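You operate a simulated robot arm through the tools that you are given. There is no shell and no other tool.

Carry out the task below with a simulated robot arm. There is one attempt and no reset: what you move stays moved.

Task
Pump the sight glass clear of bubbles, then pump up into the green.
Fine: blue tank handle and white slider open first; slider shut for pressure, never past the green; tank shut at the end. Where these are worked on the way, their far stop is far enough and under half their travel is too little: blue tank handle, white slider.

The check looks at the end state, three seconds after you hand in, the way a careful person would. Anything else that was tipped, shoved, dropped, spilled or broken makes it a failure.

Robot
A 7-joint arm with a two-finger parallel gripper, fixed in place. Base frame: the origin is at the foot of the arm, x ahead of it, y to its left, z up; the work surface is at about z = 0.86. Units: m, degrees, N and s.
With the tool pointing down near the work surface it reaches from about 0.2 to 0.74 m from the base axis. Its first joint turns from -166.0 to 166.0 degrees. Payload 1.57 kg.
The tool frame sits at the grasp point between the pads (the TCP): z along the fingers, y along the line on which they close. The tips reach 0.03 m beyond it. Largest opening 0.11 m; finger width 0.024, thickness 0.012; the body of the gripper, 0.048 by 0.112 m, starts 0.078 m behind the TCP.
Orientation is that of the tool frame in the base frame, as a unit quaternion [x, y, z, w]. With the fingers straight down and closing along the base's y, the tool's x points along the base's -x, its y along +y and its z along -z.

Tools
- The arm moves only by the tool arm_command. Its argument "motion" is a list of rows, each a list of 7 numbers: the turn, a rotation vector about the tool's x, y, z in degrees, then the shift along the tool's x, y, z in m, then the opening in per cent of the stroke, from 0 (shut) to 100 (fully open). In form: [[ax, ay, az, dx, dy, dz, gripper], ...]. A call has 1 to 20 rows; each row shifts and turns the commanded pose from where the row before left it, along the tool's axes as they then stand. Rows are played at 5 a second. More than 0.05 m and 8.6 degrees between two rows, or a gripper value outside its range, and nothing of the call is played. A pose out of reach is approached as far as the arm can. The call stops where the force on the tool passes 50 N (or 10 N more than at its start, if that is more) or the arm is blocked; 0.2 s more then pass. The fingers move at their own pace (about 0.045 m/s each) and stop on an object; they squeeze with about 43 N. The grip force told is the motor's: it shows also when the fingers shut on nothing. Time passes only in rows, and 0.2 s behind the last, so rows that do not move let the fingers close. It gives the time, the measured TCP pose, the force on the tool (base axes), the opening and the grip force at its end, in the units of the frame above (readings bear some noise), with the torque about the TCP (base axes, N m) and any sound that the robot's microphone picked up.
- Cameras (640 x 400 px; columns grow to the right, rows downward): "scene" is fixed at [0.4011, 0.6496, 1.4512]; the picture's right is [-0.88, -0.48, 0.00], its down [-0.42, 0.77, -0.49] and it looks along [0.23, -0.43, -0.87] (base axes); focal length 214 px, centre (320, 200). "wrist" rides on the gripper at [0.07, 0.016, -0.141] in the tool frame; the picture's right is [-0.23, 0.97, 0.00], its down [-0.86, -0.20, -0.48] and it looks along [-0.47, -0.11, 0.88] (tool axes); focal length 222 px, centre (320, 200). There is no depth. A picture from a camera that has moved, and an enlarged one, comes with that camera's place and axes in the base frame and with its lens.
- grab_frame(camera): a new picture of that camera. No time passes.
- move_column(by): slides the trunk up (or, below 0, down) by that many m; the arm rides with it, the base frame stays. It gives what a move gives, with no picture.
- zoom(camera, box): a new picture of the part [left, top, right, bottom] of that camera's present view, enlarged. No time passes.
- finish_job(): hands the job in; it is judged then, once.

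Nothing tells you positions but the pictures and the camera data. Unless the task says otherwise, let go and move clear before handing in.

The tools are called after "Call:" by a JSON object that holds its "fn" and its "kwargs". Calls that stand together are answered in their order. arm_command: Moves the arm, as the interface text tells. Its arguments: {"type":"object","properties":{"motion":{"type":"array","items":{"type":"array","items":{"type":"number"}}}},"required":["motion"]} The other tools are called the same way: move_column (by) slides the trunk up or down; grab_frame (camera) takes a picture; zoom (camera, box) takes an enlarged picture of a part of a camera's view; finish_job () hands the job in.

At the start:

```text
time: 0.0
eef_pos: [0.4145, 0.1508, 1.2055]
tool_rot: [0.001, 1.0, 0.0, 0.001]
ft_force: [0.3, 0.4, -0.4]
ft_torque: [0.01, -0.03, 0.01]
grip_width: 0.1098
finger_force: 0.1
trunk travel left (down, up): [-0.475, 0.115]
```

scene: 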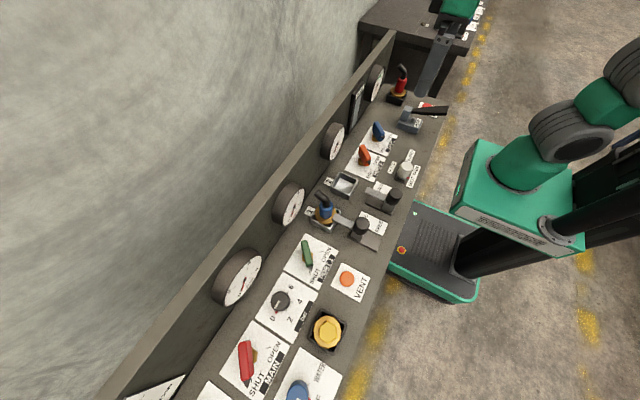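
wrist: 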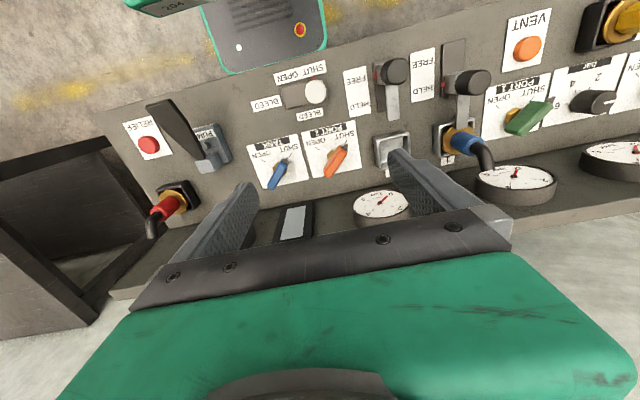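

I see a bench panel with gauges, valve handles (blue tank, orange port), a white bleed slider, a pump lever and a sight glass. I'll look closer before moving.

Call:
{"fn": "zoom", "kwargs": {"camera": "scene", "box": [310, 50, 470, 150]}}

Call:
{"fn": "zoom", "kwargs": {"camera": "scene", "box": [300, 120, 460, 220]}}

Call:
{"fn": "zoom", "kwargs": {"camera": "wrist", "box": [110, 50, 430, 250]}}

```text
4.00 times, centred on (390, 100) of scene
camera zoom: at [0.4011, 0.6496, 1.4512], right [-0.88, -0.48, 0.0], down [-0.42, 0.77, -0.49], along [0.23, -0.43, -0.87], focal length 858 px, centre (40, 600)
```

zoom: 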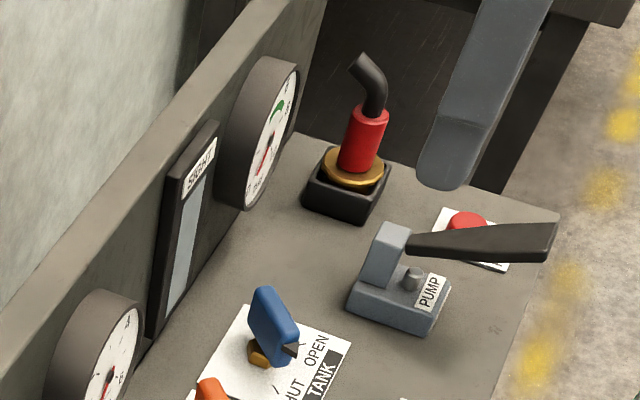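

```text
4.00 times, centred on (380, 170) of scene
camera zoom: at [0.4011, 0.6496, 1.4512], right [-0.88, -0.48, 0.0], down [-0.42, 0.77, -0.49], along [0.23, -0.43, -0.87], focal length 858 px, centre (80, 320)
```

zoom: 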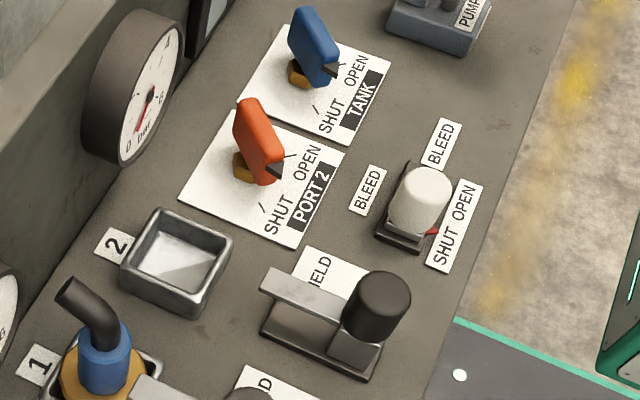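

```text
2.00 times, centred on (270, 150) of wrist
camera zoom: at [0.3449, 0.1678, 1.3485], right [0.23, 0.97, 0.0], down [0.86, -0.2, 0.48], along [0.47, -0.11, -0.88], focal length 444 px, centre (420, 300)
```

zoom: 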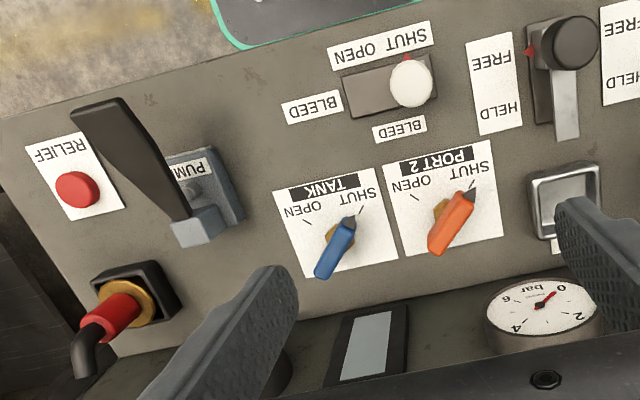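

Call:
{"fn": "zoom", "kwargs": {"camera": "wrist", "box": [230, 60, 350, 135]}}

Call:
{"fn": "zoom", "kwargs": {"camera": "wrist", "box": [230, 120, 350, 195]}}

Call:
{"fn": "zoom", "kwargs": {"camera": "scene", "box": [345, 60, 425, 110]}}

Call:
{"fn": "zoom", "kwargs": {"camera": "wrist", "box": [110, 80, 250, 250]}}

```text
5.33 times, centred on (290, 98) of wrist
camera zoom: at [0.3449, 0.1678, 1.3485], right [0.23, 0.97, 0.0], down [0.86, -0.2, 0.48], along [0.47, -0.11, -0.88], focal length 1185 px, centre (480, 747)
```

zoom: 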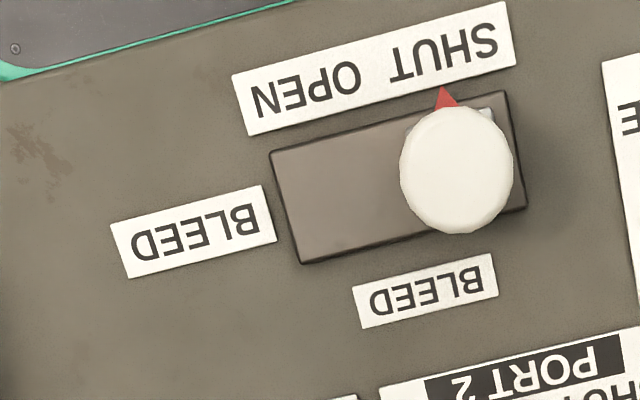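

```text
5.33 times, centred on (290, 158) of wrist
camera zoom: at [0.3449, 0.1678, 1.3485], right [0.23, 0.97, 0.0], down [0.86, -0.2, 0.48], along [0.47, -0.11, -0.88], focal length 1185 px, centre (480, 427)
```

zoom: 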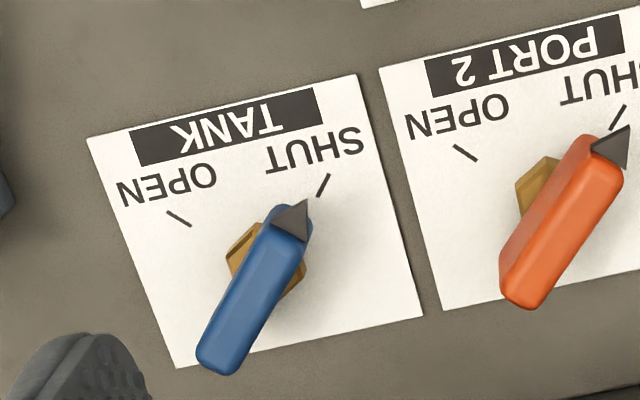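

```text
8.00 times, centred on (385, 85) of scene
camera zoom: at [0.4011, 0.6496, 1.4512], right [-0.88, -0.48, 0.0], down [-0.42, 0.77, -0.49], along [0.23, -0.43, -0.87], focal length 1716 px, centre (-200, 1120)
```

zoom: 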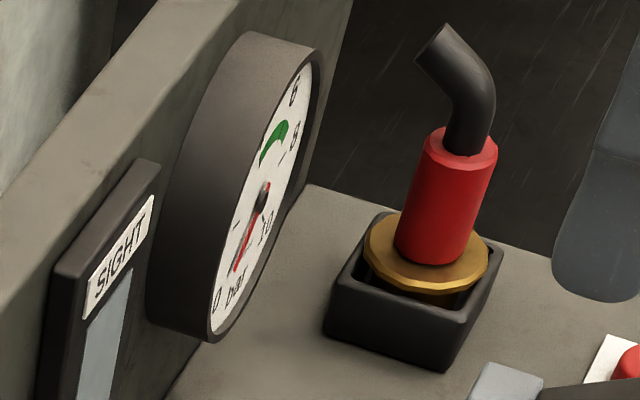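

```text
2.35 times, centred on (180, 165) of wrist
camera zoom: at [0.3449, 0.1678, 1.3485], right [0.23, 0.97, 0.0], down [0.86, -0.2, 0.48], along [0.47, -0.11, -0.88], focal length 523 px, centre (649, 282)
```

zoom: 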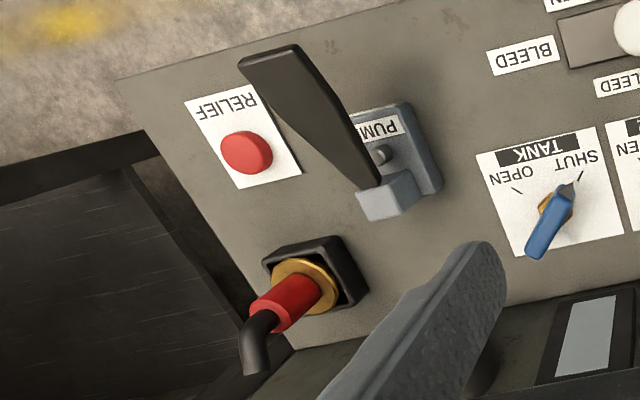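

Call:
{"fn": "arm_command", "kwargs": {"motion": [[0, 0, 0, 0.02, -0.04, 0, 100], [0, 0, 0, 0.02, -0.04, 0, 100], [0, 0, 0, 0.02, -0.04, 0, 100], [0, 0, 0, 0.02, -0.04, 0, 50], [0, 0, 0, 0.02, -0.02, 0, 0], [0, 0, 0, 0, 0, 0, 0], [0, 0, 0, 0, 0, 0, 0]]}}

Call:
{"fn": "grab_frame", "kwargs": {"camera": "wrist"}}

Call:
{"fn": "grab_frame", "kwargs": {"camera": "scene"}}

```text
time: 1.6
eef_pos: [0.3154, -0.0286, 1.2056]
tool_rot: [-0.001, 1.0, 0.001, 0.0]
ft_force: [0.6, 0.5, 1.2]
ft_torque: [0.04, 0.01, 0.04]
grip_width: 0.0239
finger_force: 0.5
trunk travel left (down, up): [-0.475, 0.115]
```

```text
taken
camera wrist: at [0.2455, -0.0115, 1.3478], right [0.23, 0.97, 0.0], down [0.86, -0.2, 0.48], along [0.47, -0.11, -0.88], focal length 222 px, centre (320, 200)
```

wrist: 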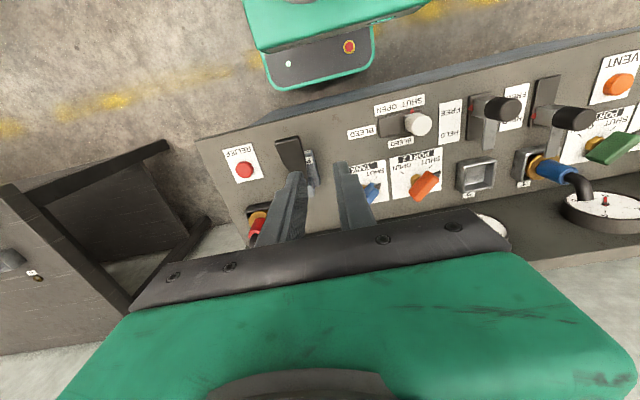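

```text
taken
```

scene: 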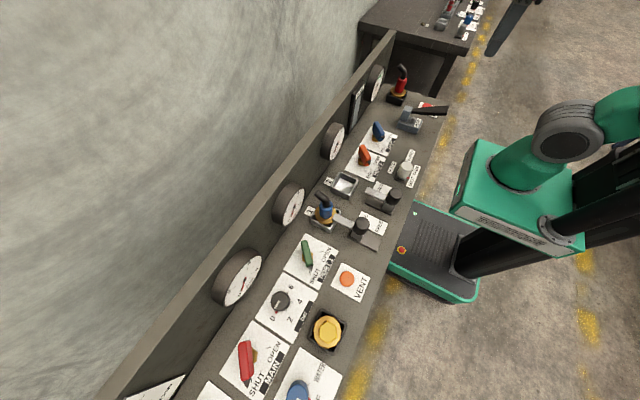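

Call:
{"fn": "arm_command", "kwargs": {"motion": [[0, 0, 0, -0.033, 0.0148, 0.017, 100], [0, 0, 0, -0.033, 0.0148, 0.017, 100], [0, 0, 0, -0.033, 0.0148, 0.017, 100], [0, 0, 0, -0.033, 0.0148, 0.017, 100], [0, 0, 0, -0.033, 0.0148, 0.017, 100], [0, 0, 0, 0, 0, 0, 100], [0, 0, 0, 0, 0, 0, 100]]}}

Call:
{"fn": "grab_frame", "kwargs": {"camera": "wrist"}}

Call:
{"fn": "grab_frame", "kwargs": {"camera": "scene"}}

```text
time: 3.2
eef_pos: [0.4791, 0.0467, 1.1213]
tool_rot: [-0.001, 1.0, 0.0, 0.0]
ft_force: [0.1, 0.3, 0.1]
ft_torque: [-0.04, 0.04, 0.01]
grip_width: 0.1098
finger_force: 0.1
trunk travel left (down, up): [-0.475, 0.115]
```

```text
taken
camera wrist: at [0.4095, 0.063, 1.2637], right [0.23, 0.97, 0.0], down [0.86, -0.2, 0.48], along [0.47, -0.11, -0.88], focal length 222 px, centre (320, 200)
```

wrist: 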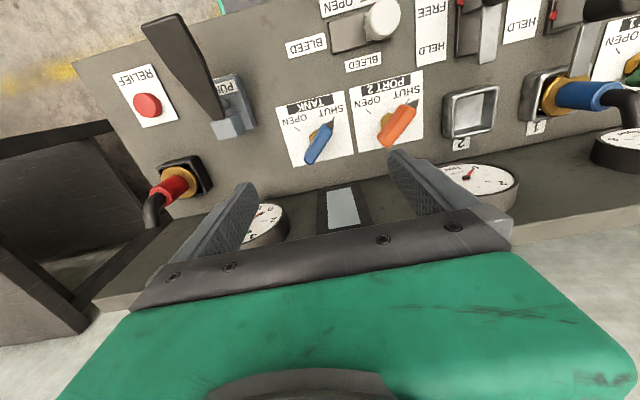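

```text
taken
```

scene: 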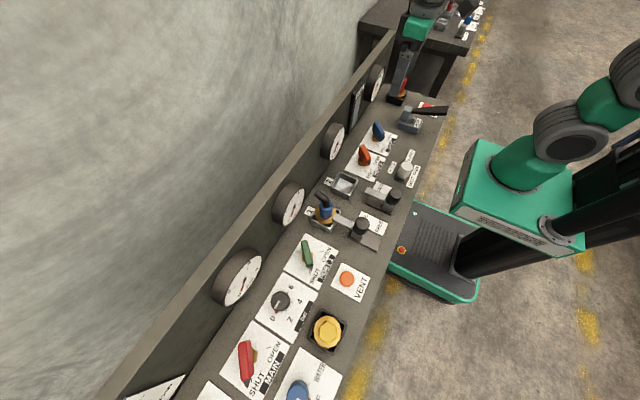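

Call:
{"fn": "zoom", "kwargs": {"camera": "wrist", "box": [270, 80, 370, 180]}}

Call:
{"fn": "zoom", "kwargs": {"camera": "wrist", "box": [100, 0, 260, 200]}}

Call:
{"fn": "zoom", "kwargs": {"camera": "wrist", "box": [300, 0, 420, 80]}}

Call:
{"fn": "zoom", "kwargs": {"camera": "wrist", "box": [220, 170, 380, 270]}}

```text
4.00 times, centred on (320, 130) of wrist
camera zoom: at [0.4095, 0.063, 1.2637], right [0.23, 0.97, 0.0], down [0.86, -0.2, 0.48], along [0.47, -0.11, -0.88], focal length 888 px, centre (320, 480)
```

zoom: 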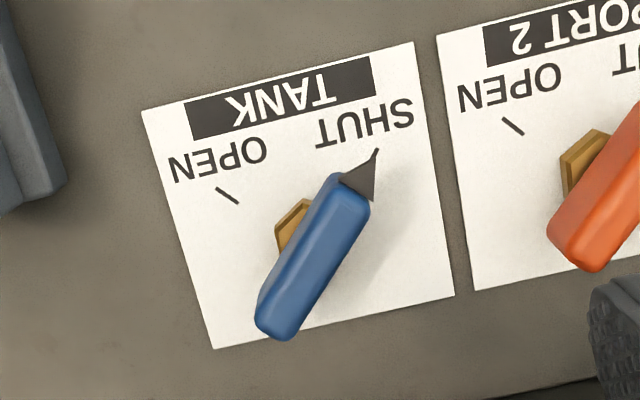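

```text
2.00 times, centred on (180, 100) of wrist
camera zoom: at [0.4095, 0.063, 1.2637], right [0.23, 0.97, 0.0], down [0.86, -0.2, 0.48], along [0.47, -0.11, -0.88], focal length 444 px, centre (600, 400)
```

zoom: 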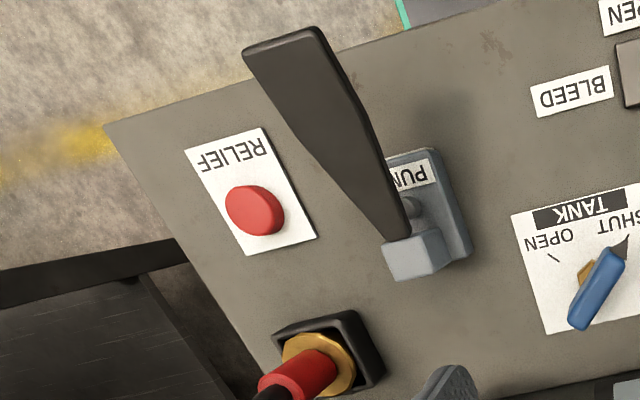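

```text
5.00 times, centred on (360, 40) of wrist
camera zoom: at [0.4095, 0.063, 1.2637], right [0.23, 0.97, 0.0], down [0.86, -0.2, 0.48], along [0.47, -0.11, -0.88], focal length 1111 px, centre (120, 1000)
```

zoom: 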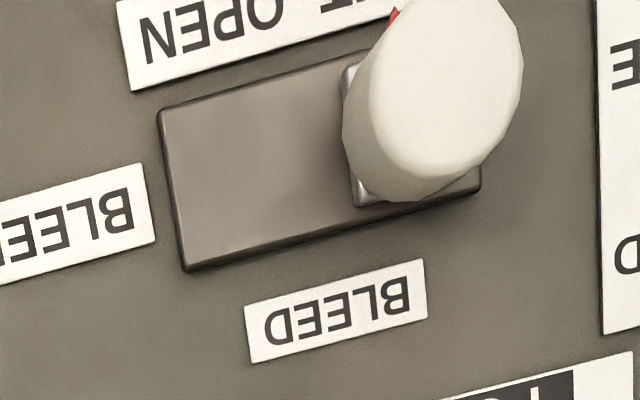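

```text
4.00 times, centred on (300, 220) of wrist
camera zoom: at [0.4095, 0.063, 1.2637], right [0.23, 0.97, 0.0], down [0.86, -0.2, 0.48], along [0.47, -0.11, -0.88], focal length 888 px, centre (400, 120)
```

zoom: 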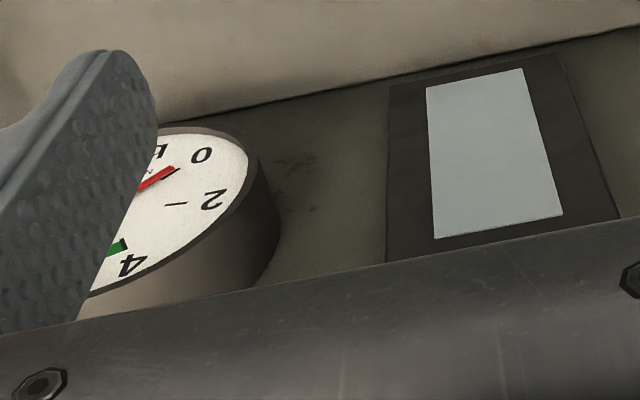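

Call:
{"fn": "arm_command", "kwargs": {"motion": [[0, 0, 0, -0.016, -0.008, 0, 70], [0, 0, 7.6, 0, 0, 0.024, 70], [0, 0, 7.6, 0, 0, 0.024, 60], [0, 0, 7.6, 0, 0, 0.024, 60], [0, 0, 7.6, 0, 0, 0.024, 60], [0, 0, 7.6, 0, 0, 0.024, 60], [0, 0, 0, 0, 0, 0, 60]]}}

Call:
{"fn": "grab_frame", "kwargs": {"camera": "wrist"}}

Call:
{"fn": "grab_frame", "kwargs": {"camera": "scene"}}

```text
time: 4.8
eef_pos: [0.4953, 0.0377, 1.0011]
tool_rot: [0.326, 0.945, 0.0, 0.0]
ft_force: [-0.4, 0.7, -0.1]
ft_torque: [-0.01, 0.01, -0.02]
grip_width: 0.0658
finger_force: 0.0
trunk travel left (down, up): [-0.475, 0.115]
```

```text
taken
camera wrist: at [0.4506, 0.0933, 1.143], right [0.78, 0.63, 0.0], down [0.55, -0.68, 0.48], along [0.3, -0.37, -0.88], focal length 222 px, centre (320, 200)
```

wrist: 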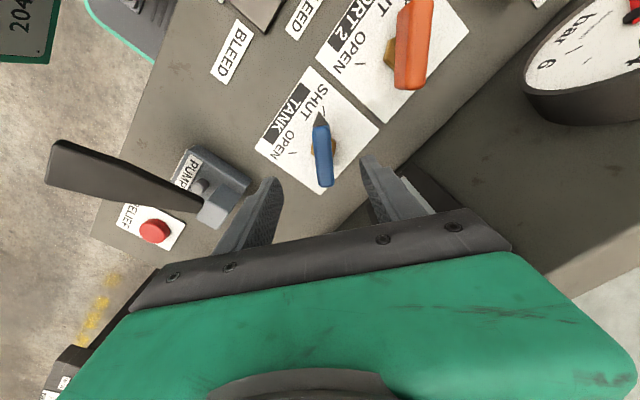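

```text
taken
```

scene: 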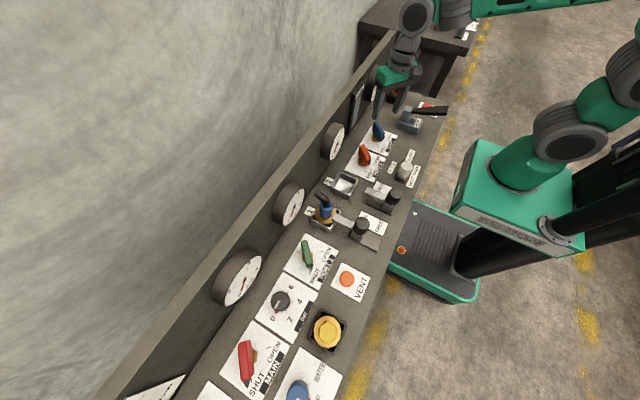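

Call:
{"fn": "zoom", "kwargs": {"camera": "wrist", "box": [260, 100, 380, 200]}}

```text
4.00 times, centred on (320, 150) of wrist
camera zoom: at [0.4506, 0.0933, 1.143], right [0.78, 0.63, 0.0], down [0.55, -0.68, 0.48], along [0.3, -0.37, -0.88], focal length 888 px, centre (320, 400)
```

zoom: 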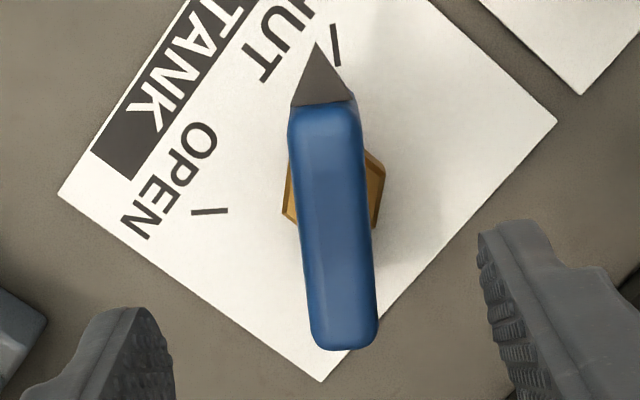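

Call:
{"fn": "zoom", "kwargs": {"camera": "scene", "box": [350, 70, 430, 150]}}

```text
5.00 times, centred on (390, 110) of scene
camera zoom: at [0.4011, 0.6496, 1.4512], right [-0.88, -0.48, 0.0], down [-0.42, 0.77, -0.49], along [0.23, -0.43, -0.87], focal length 1072 px, centre (-30, 650)
```

zoom: 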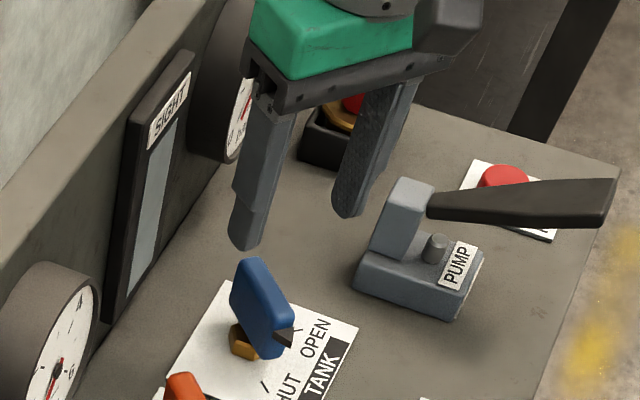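

Call:
{"fn": "arm_command", "kwargs": {"motion": [[0, 0, 0, -0.003, 0.0043, 0, 60], [0, 0, 7, 0, 0, 0, 60], [0, 0, 0, 0, 0, 0.025, 60], [0, 0, 0, 0, 0, 0.025, 60], [0, 0, 0, 0, 0, 0.02, 60], [0, 0, 0, 0, 0, 0.012, 60], [0, 0, 0, 0, 0, 0, 60]]}}

Call:
{"fn": "grab_frame", "kwargs": {"camera": "wrist"}}

Call:
{"fn": "zoom", "kwargs": {"camera": "scene", "box": [350, 70, 430, 150]}}

```text
time: 6.4
eef_pos: [0.5007, 0.0391, 0.9193]
tool_rot: [0.382, 0.924, 0.0, 0.0]
ft_force: [0.2, 0.1, -0.3]
ft_torque: [0.0, 0.0, 0.0]
grip_width: 0.0659
finger_force: 0.1
trunk travel left (down, up): [-0.475, 0.115]
```

```text
taken
camera wrist: at [0.4627, 0.1003, 1.0613], right [0.85, 0.53, 0.0], down [0.46, -0.75, 0.48], along [0.25, -0.41, -0.88], focal length 222 px, centre (320, 200)
```

wrist: 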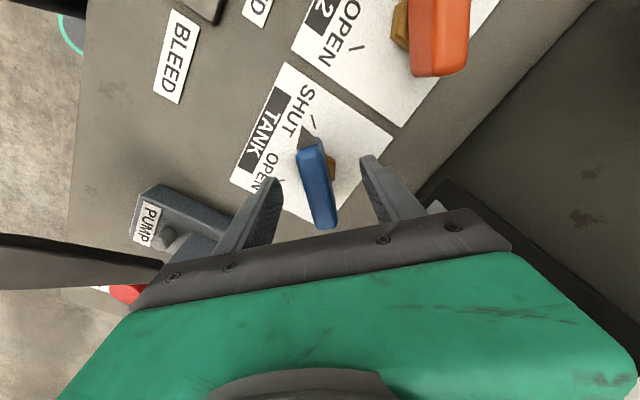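

```text
5.00 times, centred on (390, 110) of scene
camera zoom: at [0.4011, 0.6496, 1.4512], right [-0.88, -0.48, 0.0], down [-0.42, 0.77, -0.49], along [0.23, -0.43, -0.87], focal length 1072 px, centre (-30, 650)
```

zoom: 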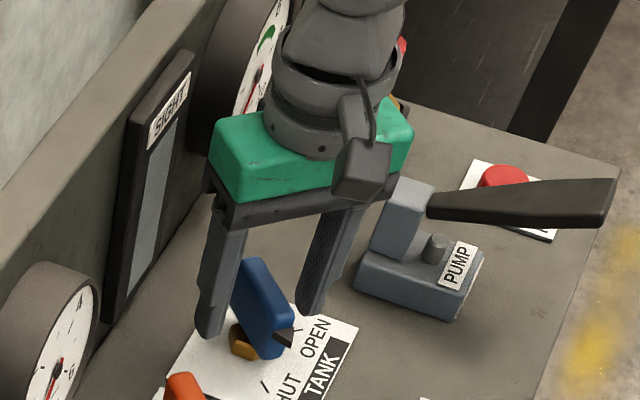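

Call:
{"fn": "arm_command", "kwargs": {"motion": [[0, 0, 0, 0, 0, 0, 40], [0, 0, 0, 0, 0, 0, 20], [0, 0, 0, 0, 0, 0, 10], [0, 0, 0, 0, 0, 0, 0], [0, 0, 0, 0, 0, 0, 0], [0, 0, 0, 0, 0, 0, 0]]}}

Call:
{"fn": "grab_frame", "kwargs": {"camera": "wrist"}}

```text
time: 7.8
eef_pos: [0.5007, 0.0383, 0.9192]
tool_rot: [0.383, 0.924, 0.0, -0.001]
ft_force: [-6.9, -5.9, 1.0]
ft_torque: [0.22, 0.21, 0.01]
grip_width: 0.0189
finger_force: 33.1
trunk travel left (down, up): [-0.475, 0.115]
```

```text
taken
camera wrist: at [0.462, 0.0994, 1.0615], right [0.85, 0.53, 0.0], down [0.46, -0.75, 0.48], along [0.25, -0.41, -0.88], focal length 222 px, centre (320, 200)
```

wrist: 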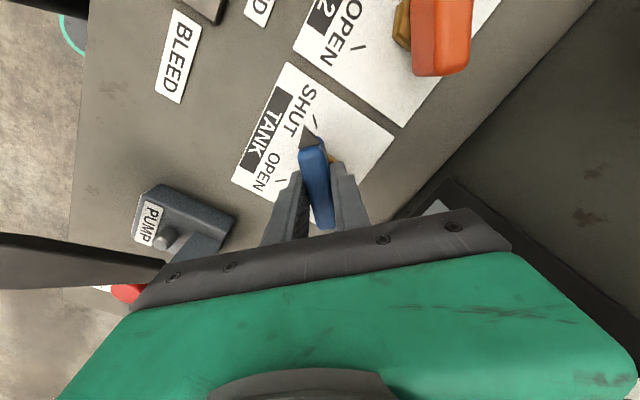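

Call:
{"fn": "arm_command", "kwargs": {"motion": [[0, 0, 0, 0, -0.0015, 0, 0], [0, 0, -7, 0, 0, 0, 0], [0, 0, -7, 0, 0, 0, 0], [0, 0, -7, 0, 0, 0, 0], [0, 0, -7, 0, 0, 0, 0]]}}

Call:
{"fn": "grab_frame", "kwargs": {"camera": "wrist"}}

```text
time: 9.0
eef_pos: [0.4992, 0.0369, 0.9185]
tool_rot: [0.145, 0.989, 0.0, -0.001]
ft_force: [-2.0, -0.2, -3.5]
ft_torque: [0.07, 0.54, 0.03]
grip_width: 0.0191
finger_force: 33.6
trunk travel left (down, up): [-0.475, 0.115]
```

```text
taken
camera wrist: at [0.4375, 0.0741, 1.0615], right [0.5, 0.87, 0.0], down [0.76, -0.44, 0.48], along [0.41, -0.24, -0.88], focal length 222 px, centre (320, 200)
```

wrist: 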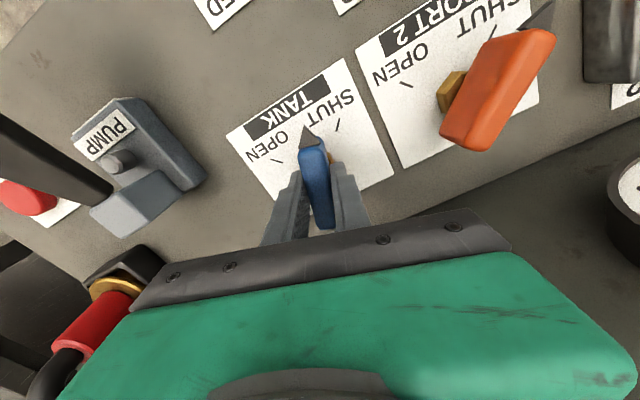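

Call:
{"fn": "arm_command", "kwargs": {"motion": [[0, 0, -7, 0, 0, 0, 0], [0, 0, -7, 0, 0, 0, 0], [0, 0, -7, 0, 0, 0, 0], [0, 0, -7, 0, 0, 0, 0], [0, 0, -6, 0, 0, 0, 0]]}}

Call:
{"fn": "grab_frame", "kwargs": {"camera": "wrist"}}

Call:
{"fn": "zoom", "kwargs": {"camera": "scene", "box": [350, 70, 430, 150]}}

```text
time: 10.2
eef_pos: [0.4995, 0.0367, 0.9195]
tool_rot: [-0.148, 0.989, 0.0, 0.0]
ft_force: [-2.9, 1.1, -0.8]
ft_torque: [-0.2, 0.38, 0.02]
grip_width: 0.0192
finger_force: 33.1
trunk travel left (down, up): [-0.475, 0.115]
```

```text
taken
camera wrist: at [0.4281, 0.0331, 1.0615], right [-0.07, 1.0, 0.0], down [0.88, 0.06, 0.48], along [0.48, 0.03, -0.88], focal length 222 px, centre (320, 200)
```

wrist: 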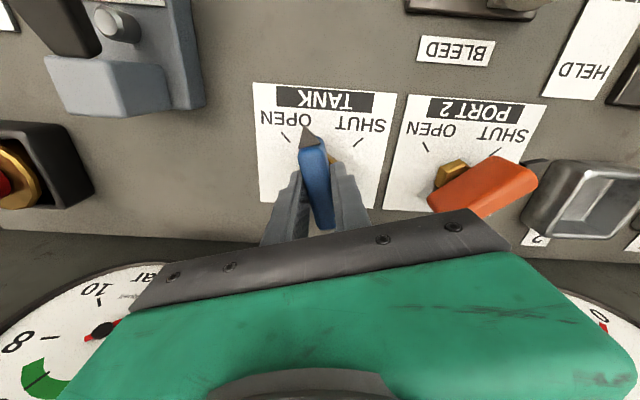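

```text
5.00 times, centred on (390, 110) of scene
camera zoom: at [0.4011, 0.6496, 1.4512], right [-0.88, -0.48, 0.0], down [-0.42, 0.77, -0.49], along [0.23, -0.43, -0.87], focal length 1072 px, centre (-30, 650)
```

zoom: 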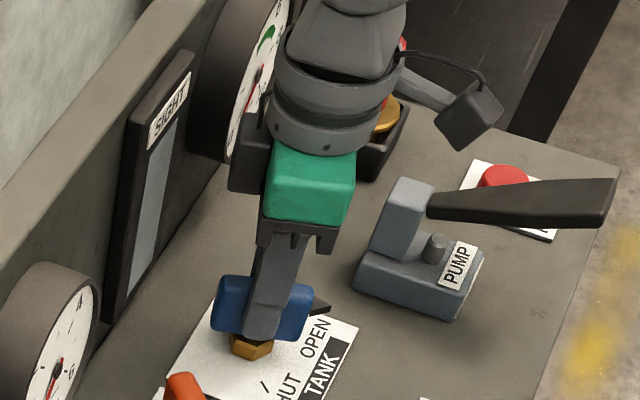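

Call:
{"fn": "arm_command", "kwargs": {"motion": [[0, 0, -7, 0, 0, 0, 0], [0, 0, -7, 0, 0, 0, 0], [0, 0, -6, 0, 0, 0, 0], [0, 0, -4, 0, 0, 0, 0], [0, 0, -3, 0, 0, 0, 0]]}}

Call:
{"fn": "grab_frame", "kwargs": {"camera": "wrist"}}

Call:
{"fn": "zoom", "kwargs": {"camera": "scene", "box": [350, 70, 430, 150]}}

```text
time: 11.4
eef_pos: [0.5001, 0.0372, 0.9184]
tool_rot: [-0.375, 0.927, 0.0, 0.0]
ft_force: [-2.3, -2.3, -1.2]
ft_torque: [-0.29, 0.01, 0.0]
grip_width: 0.0186
finger_force: 32.5
trunk travel left (down, up): [-0.475, 0.115]
```

```text
taken
camera wrist: at [0.4382, 0.0011, 1.0615], right [-0.51, 0.86, 0.0], down [0.75, 0.45, 0.48], along [0.41, 0.25, -0.88], focal length 222 px, centre (320, 200)
```

wrist: 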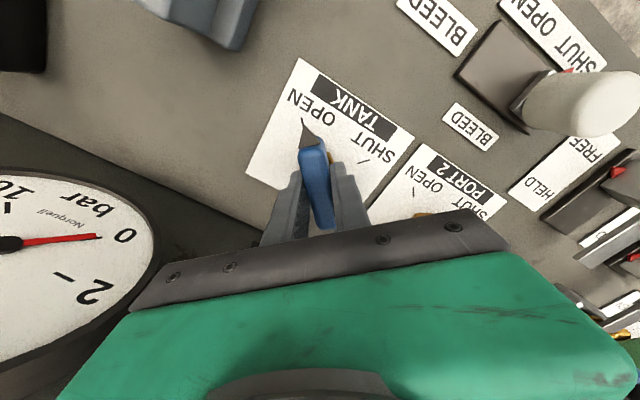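

```text
5.00 times, centred on (390, 110) of scene
camera zoom: at [0.4011, 0.6496, 1.4512], right [-0.88, -0.48, 0.0], down [-0.42, 0.77, -0.49], along [0.23, -0.43, -0.87], focal length 1072 px, centre (-30, 650)
```

zoom: 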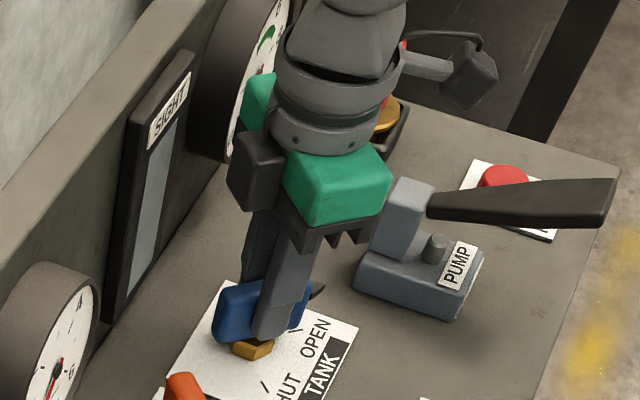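

Call:
{"fn": "arm_command", "kwargs": {"motion": [[0, 0, -2, 0, 0, 0, 0], [0, 0, -2, 0, 0, 0, 0], [0, 0, -2, 0, 0, 0, 0]]}}

Call:
{"fn": "zoom", "kwargs": {"camera": "wrist", "box": [240, 50, 420, 250]}}

```text
time: 12.2
eef_pos: [0.5002, 0.0375, 0.9191]
tool_rot: [-0.423, 0.906, -0.001, 0.0]
ft_force: [1.3, -0.1, -0.9]
ft_torque: [0.06, 0.01, -1.2]
grip_width: 0.0207
finger_force: 34.4
trunk travel left (down, up): [-0.475, 0.115]
```

```text
2.00 times, centred on (330, 150) of wrist
camera zoom: at [0.4425, -0.0049, 1.0616], right [-0.6, 0.8, 0.0], down [0.7, 0.53, 0.48], along [0.38, 0.29, -0.88], focal length 444 px, centre (300, 300)
```

zoom: 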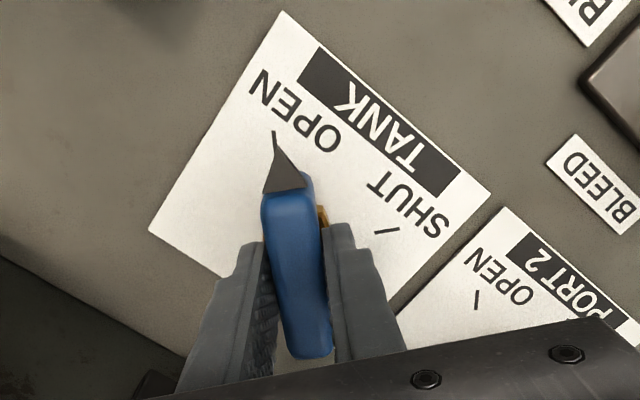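

Call:
{"fn": "arm_command", "kwargs": {"motion": [[0, 0, 1.5, 0, 0, 0, 20], [0, 0, 1.5, 0, 0, 0, 40], [0, 0, 0, 0, 0, 0, 60], [0, 0, 0, 0, 0, 0, 60], [0, 0, 0, 0, 0, -0.03, 60], [0, 0, 0, 0, 0, -0.04, 60], [0, 0, 0, 0, 0, -0.04, 60], [0, 0, 8, 0, 0, 0, 60], [0, 0, 8, 0, 0, 0, 60], [0, 0, 8, 0, 0, 0, 60], [0, 0, 8, 0, 0, 0, 60], [0, 0, 8, 0, 0, 0, 60], [0, 0, 7, 0, 0, 0, 60], [0, 0, 0, 0, 0, 0, 70]]}}

Call:
{"fn": "grab_frame", "kwargs": {"camera": "wrist"}}

Call:
{"fn": "zoom", "kwargs": {"camera": "scene", "box": [350, 70, 430, 150]}}

```text
time: 15.2
eef_pos: [0.5, 0.0379, 1.0284]
tool_rot: [0.0, 1.0, 0.001, 0.0]
ft_force: [-0.1, 0.1, 0.2]
ft_torque: [0.01, 0.04, -0.02]
grip_width: 0.0769
finger_force: 0.0
trunk travel left (down, up): [-0.475, 0.115]
```

```text
taken
camera wrist: at [0.4299, 0.0544, 1.1717], right [0.23, 0.97, 0.0], down [0.85, -0.2, 0.48], along [0.47, -0.11, -0.88], focal length 222 px, centre (320, 200)
```

wrist: 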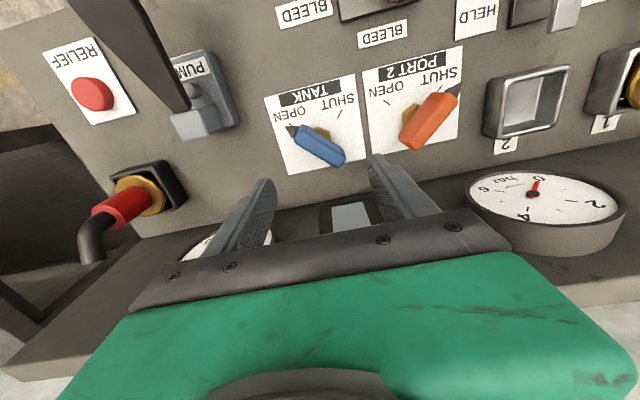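

```text
5.00 times, centred on (390, 110) of scene
camera zoom: at [0.4011, 0.6496, 1.4512], right [-0.88, -0.48, 0.0], down [-0.42, 0.77, -0.49], along [0.23, -0.43, -0.87], focal length 1072 px, centre (-30, 650)
```

zoom: 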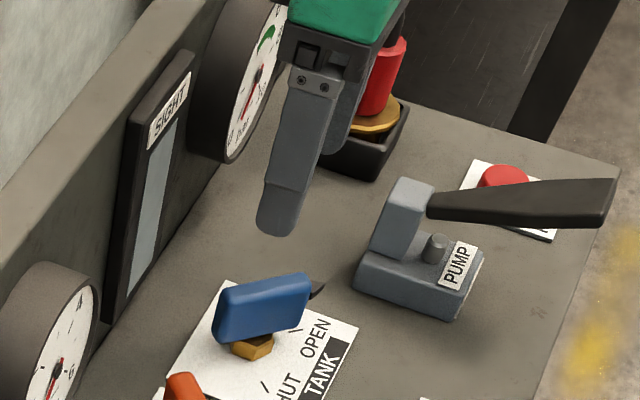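

Call:
{"fn": "arm_command", "kwargs": {"motion": [[0, 0, 0, 0.0345, 0.029, 0, 70], [0, 0, 0, 0.0345, 0.029, 0, 70], [0, 0, 0, 0.0345, 0.029, 0, 70], [0, 0, 0, 0.0345, 0.029, 0, 70], [0, 0, 0, 0, 0, 0.02, 70], [0, 0, 0, 0, 0, 0, 70]]}}

Call:
{"fn": "grab_frame", "kwargs": {"camera": "wrist"}}

Call:
{"fn": "zoom", "kwargs": {"camera": "scene", "box": [340, 70, 480, 230]}}

```text
time: 16.6
eef_pos: [0.3613, 0.1551, 1.0096]
tool_rot: [0.0, 1.0, 0.0, 0.0]
ft_force: [-0.7, 0.6, -0.1]
ft_torque: [0.02, 0.06, -0.04]
grip_width: 0.077
finger_force: 0.0
trunk travel left (down, up): [-0.475, 0.115]
```

```text
taken
camera wrist: at [0.2917, 0.1712, 1.1514], right [0.23, 0.97, 0.0], down [0.86, -0.2, 0.48], along [0.47, -0.11, -0.88], focal length 222 px, centre (320, 200)
```

wrist: 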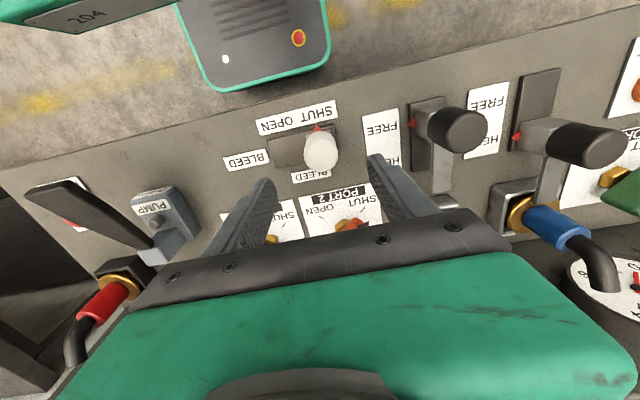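

```text
2.50 times, centred on (410, 150) of scene
camera zoom: at [0.4011, 0.6496, 1.4512], right [-0.88, -0.48, 0.0], down [-0.42, 0.77, -0.49], along [0.23, -0.43, -0.87], focal length 536 px, centre (95, 325)
```

zoom: 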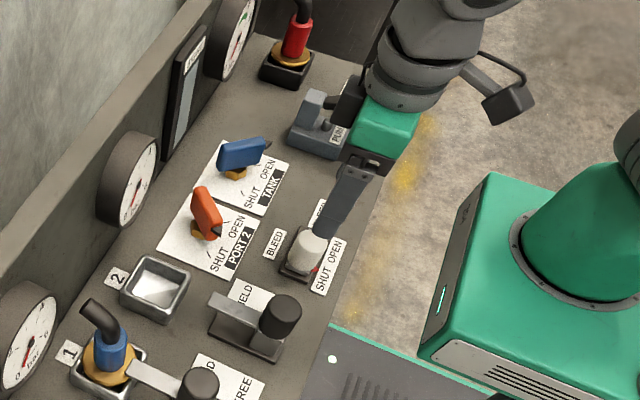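

Call:
{"fn": "arm_command", "kwargs": {"motion": [[0, 0, 0, 0.003, 0.0005, 0.02, 70], [0, 0, 0, 0, 0, 0.03, 70], [0, 0, 0, 0, 0, 0.03, 70], [0, 0, 0, 0, 0, 0.01, 70], [0, 0, 0, 0, 0, 0, 70]]}}

Call:
{"fn": "grab_frame", "kwargs": {"camera": "wrist"}}

Call:
{"fn": "zoom", "kwargs": {"camera": "scene", "box": [380, 130, 440, 190]}}

```text
time: 17.8
eef_pos: [0.3597, 0.1558, 0.9189]
tool_rot: [0.0, 1.0, 0.0, -0.001]
ft_force: [0.1, -0.5, -0.6]
ft_torque: [0.0, -0.01, -0.01]
grip_width: 0.0769
finger_force: 0.0
trunk travel left (down, up): [-0.475, 0.115]
```

```text
taken
camera wrist: at [0.2886, 0.1712, 1.0613], right [0.23, 0.97, 0.0], down [0.86, -0.2, 0.48], along [0.47, -0.11, -0.88], focal length 222 px, centre (320, 200)
```

wrist: 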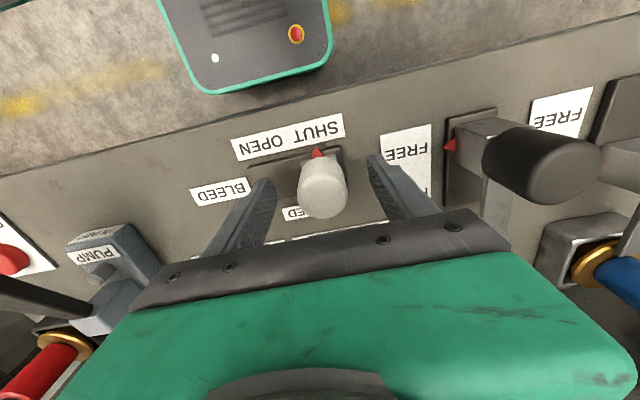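

```text
6.67 times, centred on (410, 160) of scene
camera zoom: at [0.4011, 0.6496, 1.4512], right [-0.88, -0.48, 0.0], down [-0.42, 0.77, -0.49], along [0.23, -0.43, -0.87], focal length 1430 px, centre (-280, 467)
```

zoom: 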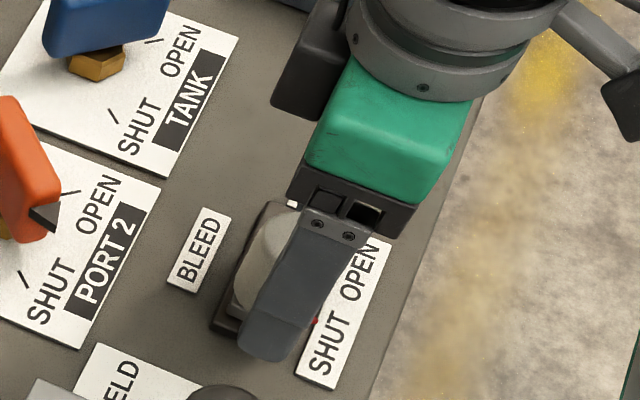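

Call:
{"fn": "arm_command", "kwargs": {"motion": [[0, 0, 0, -0.003, 0, 0, 50], [0, 0, 0, 0, 0, 0, 30], [0, 0, 0, 0, 0, 0, 15], [0, 0, 0, 0, 0, 0, 0], [0, 0, 0, 0, 0, 0, 0]]}}

Call:
{"fn": "grab_frame", "kwargs": {"camera": "wrist"}}

```text
time: 19.0
eef_pos: [0.3615, 0.1546, 0.918]
tool_rot: [-0.001, 1.0, 0.0, -0.001]
ft_force: [0.7, 0.6, -0.8]
ft_torque: [0.48, 0.08, -0.04]
grip_width: 0.0376
finger_force: 37.1
trunk travel left (down, up): [-0.475, 0.115]
```

```text
taken
camera wrist: at [0.2917, 0.1712, 1.0615], right [0.23, 0.97, 0.0], down [0.86, -0.2, 0.48], along [0.47, -0.11, -0.88], focal length 222 px, centre (320, 200)
```

wrist: 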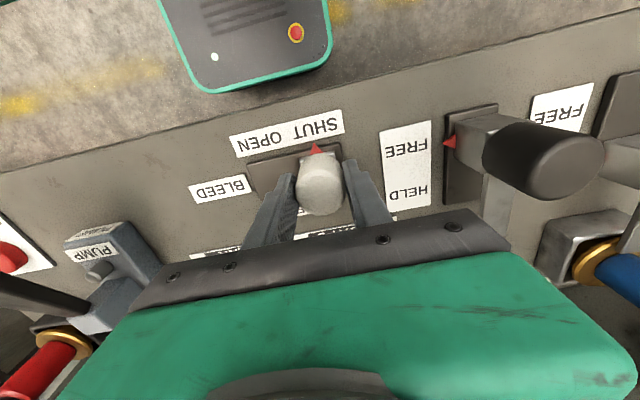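

Knob is held. I'll slide it toward OPEN (base -y) in small steps.

Call:
{"fn": "arm_command", "kwargs": {"motion": [[0, 0, 0, 0, -0.008, 0, 0], [0, 0, 0, 0, -0.008, 0, 0], [0, 0, 0, 0, -0.008, 0, 0], [0, 0, 0, 0, -0.006, 0, 0], [0, 0, 0, 0, -0.006, 0, 0]]}}

Call:
{"fn": "grab_frame", "kwargs": {"camera": "wrist"}}

```text
time: 20.2
eef_pos: [0.3606, 0.1174, 0.9197]
tool_rot: [0.0, 1.0, 0.0, 0.0]
ft_force: [1.9, -2.7, -0.1]
ft_torque: [0.75, -0.04, 0.31]
grip_width: 0.0373
finger_force: 43.5
trunk travel left (down, up): [-0.475, 0.115]
```

```text
taken
camera wrist: at [0.2917, 0.1342, 1.0615], right [0.23, 0.97, 0.0], down [0.86, -0.2, 0.48], along [0.47, -0.11, -0.88], focal length 222 px, centre (320, 200)
```

wrist: 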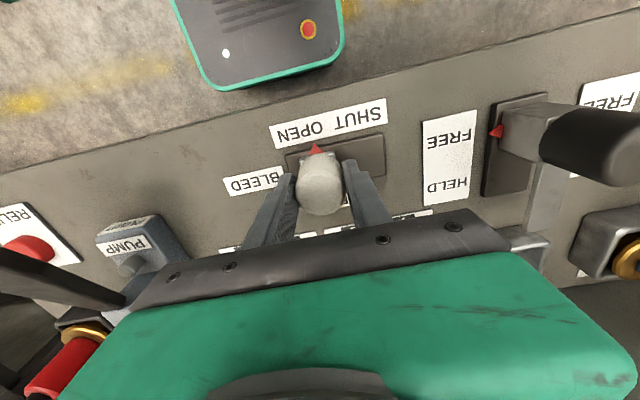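

Call:
{"fn": "arm_command", "kwargs": {"motion": [[0, 0, 0, 0, -0.004, 0, 0], [0, 0, 0, 0, -0.004, 0, 0], [0, 0, 0, 0, -0.003, 0, 0]]}}

Call:
{"fn": "zoom", "kwargs": {"camera": "wrist", "box": [220, 80, 420, 230]}}

```text
time: 21.0
eef_pos: [0.3621, 0.1097, 0.9197]
tool_rot: [-0.003, 1.0, 0.001, 0.0]
ft_force: [1.4, 23.3, -2.2]
ft_torque: [-0.02, 0.65, -0.27]
grip_width: 0.0375
finger_force: 43.7
trunk travel left (down, up): [-0.475, 0.115]
```

```text
2.67 times, centred on (320, 155) of wrist
camera zoom: at [0.2917, 0.1264, 1.0615], right [0.22, 0.98, 0.0], down [0.86, -0.19, 0.48], along [0.47, -0.11, -0.88], focal length 592 px, centre (320, 320)
```

zoom: 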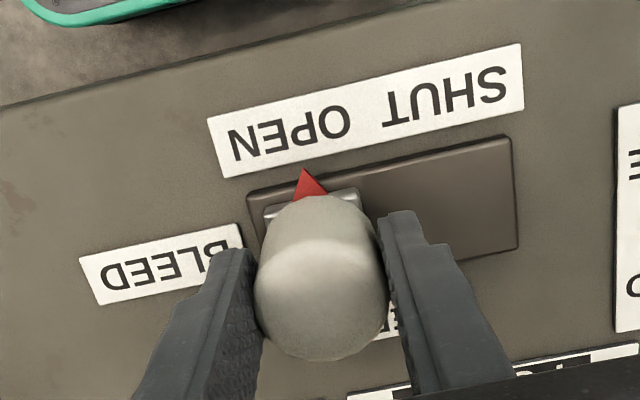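

Call:
{"fn": "arm_command", "kwargs": {"motion": [[0, 0, 0, 0, 0.002, 0, 10], [0, 0, 0, 0, 0, 0, 45], [0, 0, 0, 0, 0, 0, 70], [0, 0, 0, 0, 0, 0, 70], [0, 0, 0, 0, 0, -0.04, 70], [0, 0, 0, 0, 0, -0.05, 70], [0, 0, 0, 0, 0, -0.05, 70], [0, 0, 0, 0, 0, -0.05, 70], [0, 0, 0, 0, -0.02, 0, 70], [0, 0, 0, 0, -0.04, 0, 70], [0, 0, 0, 0, -0.04, 0, 70], [0, 0, 0, 0, 0, 0, 70]]}}

Call:
{"fn": "grab_frame", "kwargs": {"camera": "wrist"}}

Call:
{"fn": "zoom", "kwargs": {"camera": "scene", "box": [340, 50, 480, 190]}}

```text
time: 23.6
eef_pos: [0.3618, 0.0082, 1.1103]
tool_rot: [-0.001, 1.0, 0.0, 0.0]
ft_force: [1.2, 0.1, 0.0]
ft_torque: [0.01, -0.02, -0.04]
grip_width: 0.0769
finger_force: 0.0
trunk travel left (down, up): [-0.475, 0.115]
```

```text
taken
camera wrist: at [0.2912, 0.0252, 1.253], right [0.23, 0.97, 0.0], down [0.86, -0.2, 0.48], along [0.47, -0.11, -0.88], focal length 222 px, centre (320, 200)
```

wrist: 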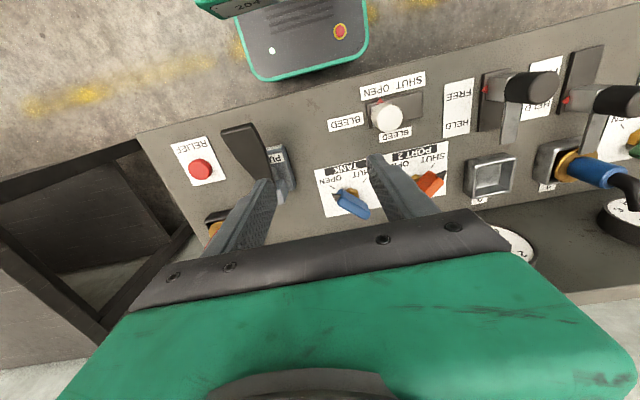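

```text
2.86 times, centred on (410, 120) of scene
camera zoom: at [0.4011, 0.6496, 1.4512], right [-0.88, -0.48, 0.0], down [-0.42, 0.77, -0.49], along [0.23, -0.43, -0.87], focal length 613 px, centre (63, 429)
```

zoom: 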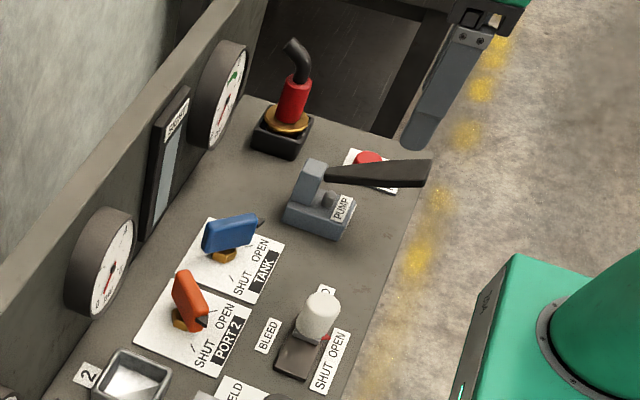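

Call:
{"fn": "arm_command", "kwargs": {"motion": [[0, 0, 0, 0.011, -0.03, 0, 80], [0, 0, 0, 0.011, -0.047, 0, 80], [0, 0, 0, 0, 0, 0.03, 80], [0, 0, 0, 0, 0, 0, 80]]}}

Call:
{"fn": "grab_frame", "kwargs": {"camera": "wrist"}}

Call:
{"fn": "zoom", "kwargs": {"camera": "scene", "box": [380, 50, 480, 130]}}

```text
time: 24.6
eef_pos: [0.34, -0.0671, 1.0775]
tool_rot: [-0.001, 1.0, 0.0, 0.0]
ft_force: [-0.4, 0.4, -0.3]
ft_torque: [0.03, -0.02, -0.02]
grip_width: 0.0879
finger_force: 0.1
trunk travel left (down, up): [-0.475, 0.115]
```

```text
taken
camera wrist: at [0.2698, -0.0518, 1.2214], right [0.23, 0.97, 0.0], down [0.86, -0.2, 0.48], along [0.47, -0.11, -0.88], focal length 222 px, centre (320, 200)
```

wrist: 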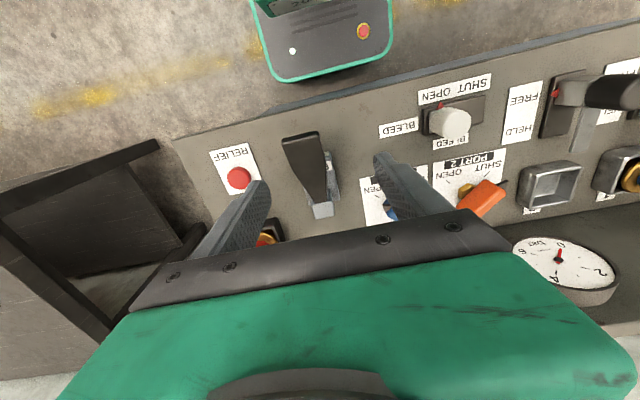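

```text
5.00 times, centred on (430, 90) of scene
camera zoom: at [0.4011, 0.6496, 1.4512], right [-0.88, -0.48, 0.0], down [-0.42, 0.77, -0.49], along [0.23, -0.43, -0.87], focal length 1072 px, centre (-230, 750)
```

zoom: 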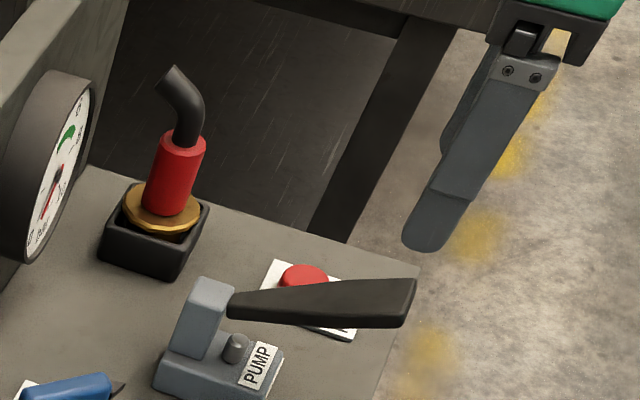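

Call:
{"fn": "arm_command", "kwargs": {"motion": [[0, 0, 0, 0.005, -0.016, 0, 75], [0, 0, 0, 0, 0, 0.03, 75], [0, 0, 0, 0, 0, 0.01, 75], [0, 0, 0, 0, 0, 0, 75]]}}

Call:
{"fn": "grab_frame", "kwargs": {"camera": "wrist"}}

Call:
{"fn": "zoom", "kwargs": {"camera": "scene", "box": [380, 50, 480, 130]}}

```text
time: 25.6
eef_pos: [0.3349, -0.0841, 1.04]
tool_rot: [0.0, 1.0, -0.001, 0.0]
ft_force: [0.1, 0.2, 0.3]
ft_torque: [-0.02, 0.02, -0.04]
grip_width: 0.0825
finger_force: 0.0
trunk travel left (down, up): [-0.475, 0.115]
```

```text
taken
camera wrist: at [0.2653, -0.0677, 1.1814], right [0.23, 0.97, 0.0], down [0.86, -0.2, 0.48], along [0.47, -0.11, -0.88], focal length 222 px, centre (320, 200)
```

wrist: 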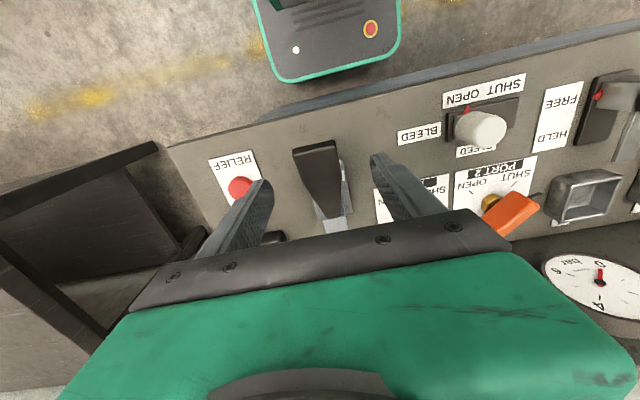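

```text
5.00 times, centred on (430, 90) of scene
camera zoom: at [0.4011, 0.6496, 1.4512], right [-0.88, -0.48, 0.0], down [-0.42, 0.77, -0.49], along [0.23, -0.43, -0.87], focal length 1072 px, centre (-230, 750)
```

zoom: 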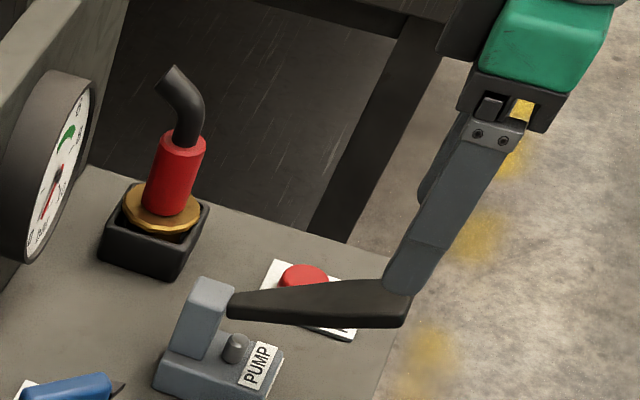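

Call:
{"fn": "arm_command", "kwargs": {"motion": [[0, 0, 0, 0, -0.0005, 0.03, 75], [0, 0, 0, 0, 0, 0.025, 75], [0, 0, 0, 0, 0, 0.01, 75], [0, 0, 0, 0, 0, 0, 75]]}}

Call:
{"fn": "grab_frame", "kwargs": {"camera": "wrist"}}

Call:
{"fn": "zoom", "kwargs": {"camera": "scene", "box": [380, 50, 480, 130]}}

```text
time: 26.6
eef_pos: [0.334, -0.0838, 0.9731]
tool_rot: [0.0, 1.0, -0.002, -0.001]
ft_force: [-0.1, 0.1, -0.6]
ft_torque: [-0.08, -0.01, 0.02]
grip_width: 0.0824
finger_force: 0.1
trunk travel left (down, up): [-0.475, 0.115]
```

```text
taken
camera wrist: at [0.2647, -0.0679, 1.1157], right [0.23, 0.97, 0.0], down [0.86, -0.2, 0.48], along [0.47, -0.11, -0.88], focal length 222 px, centre (320, 200)
```

wrist: 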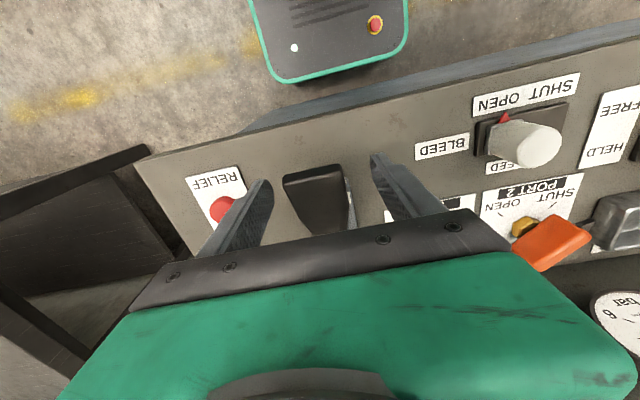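

```text
5.00 times, centred on (430, 90) of scene
camera zoom: at [0.4011, 0.6496, 1.4512], right [-0.88, -0.48, 0.0], down [-0.42, 0.77, -0.49], along [0.23, -0.43, -0.87], focal length 1072 px, centre (-230, 750)
```

zoom: 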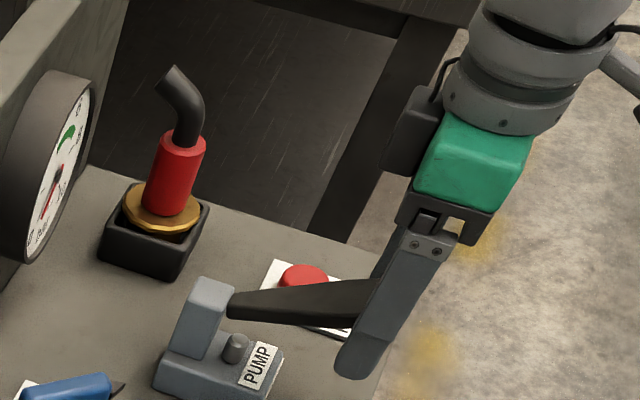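

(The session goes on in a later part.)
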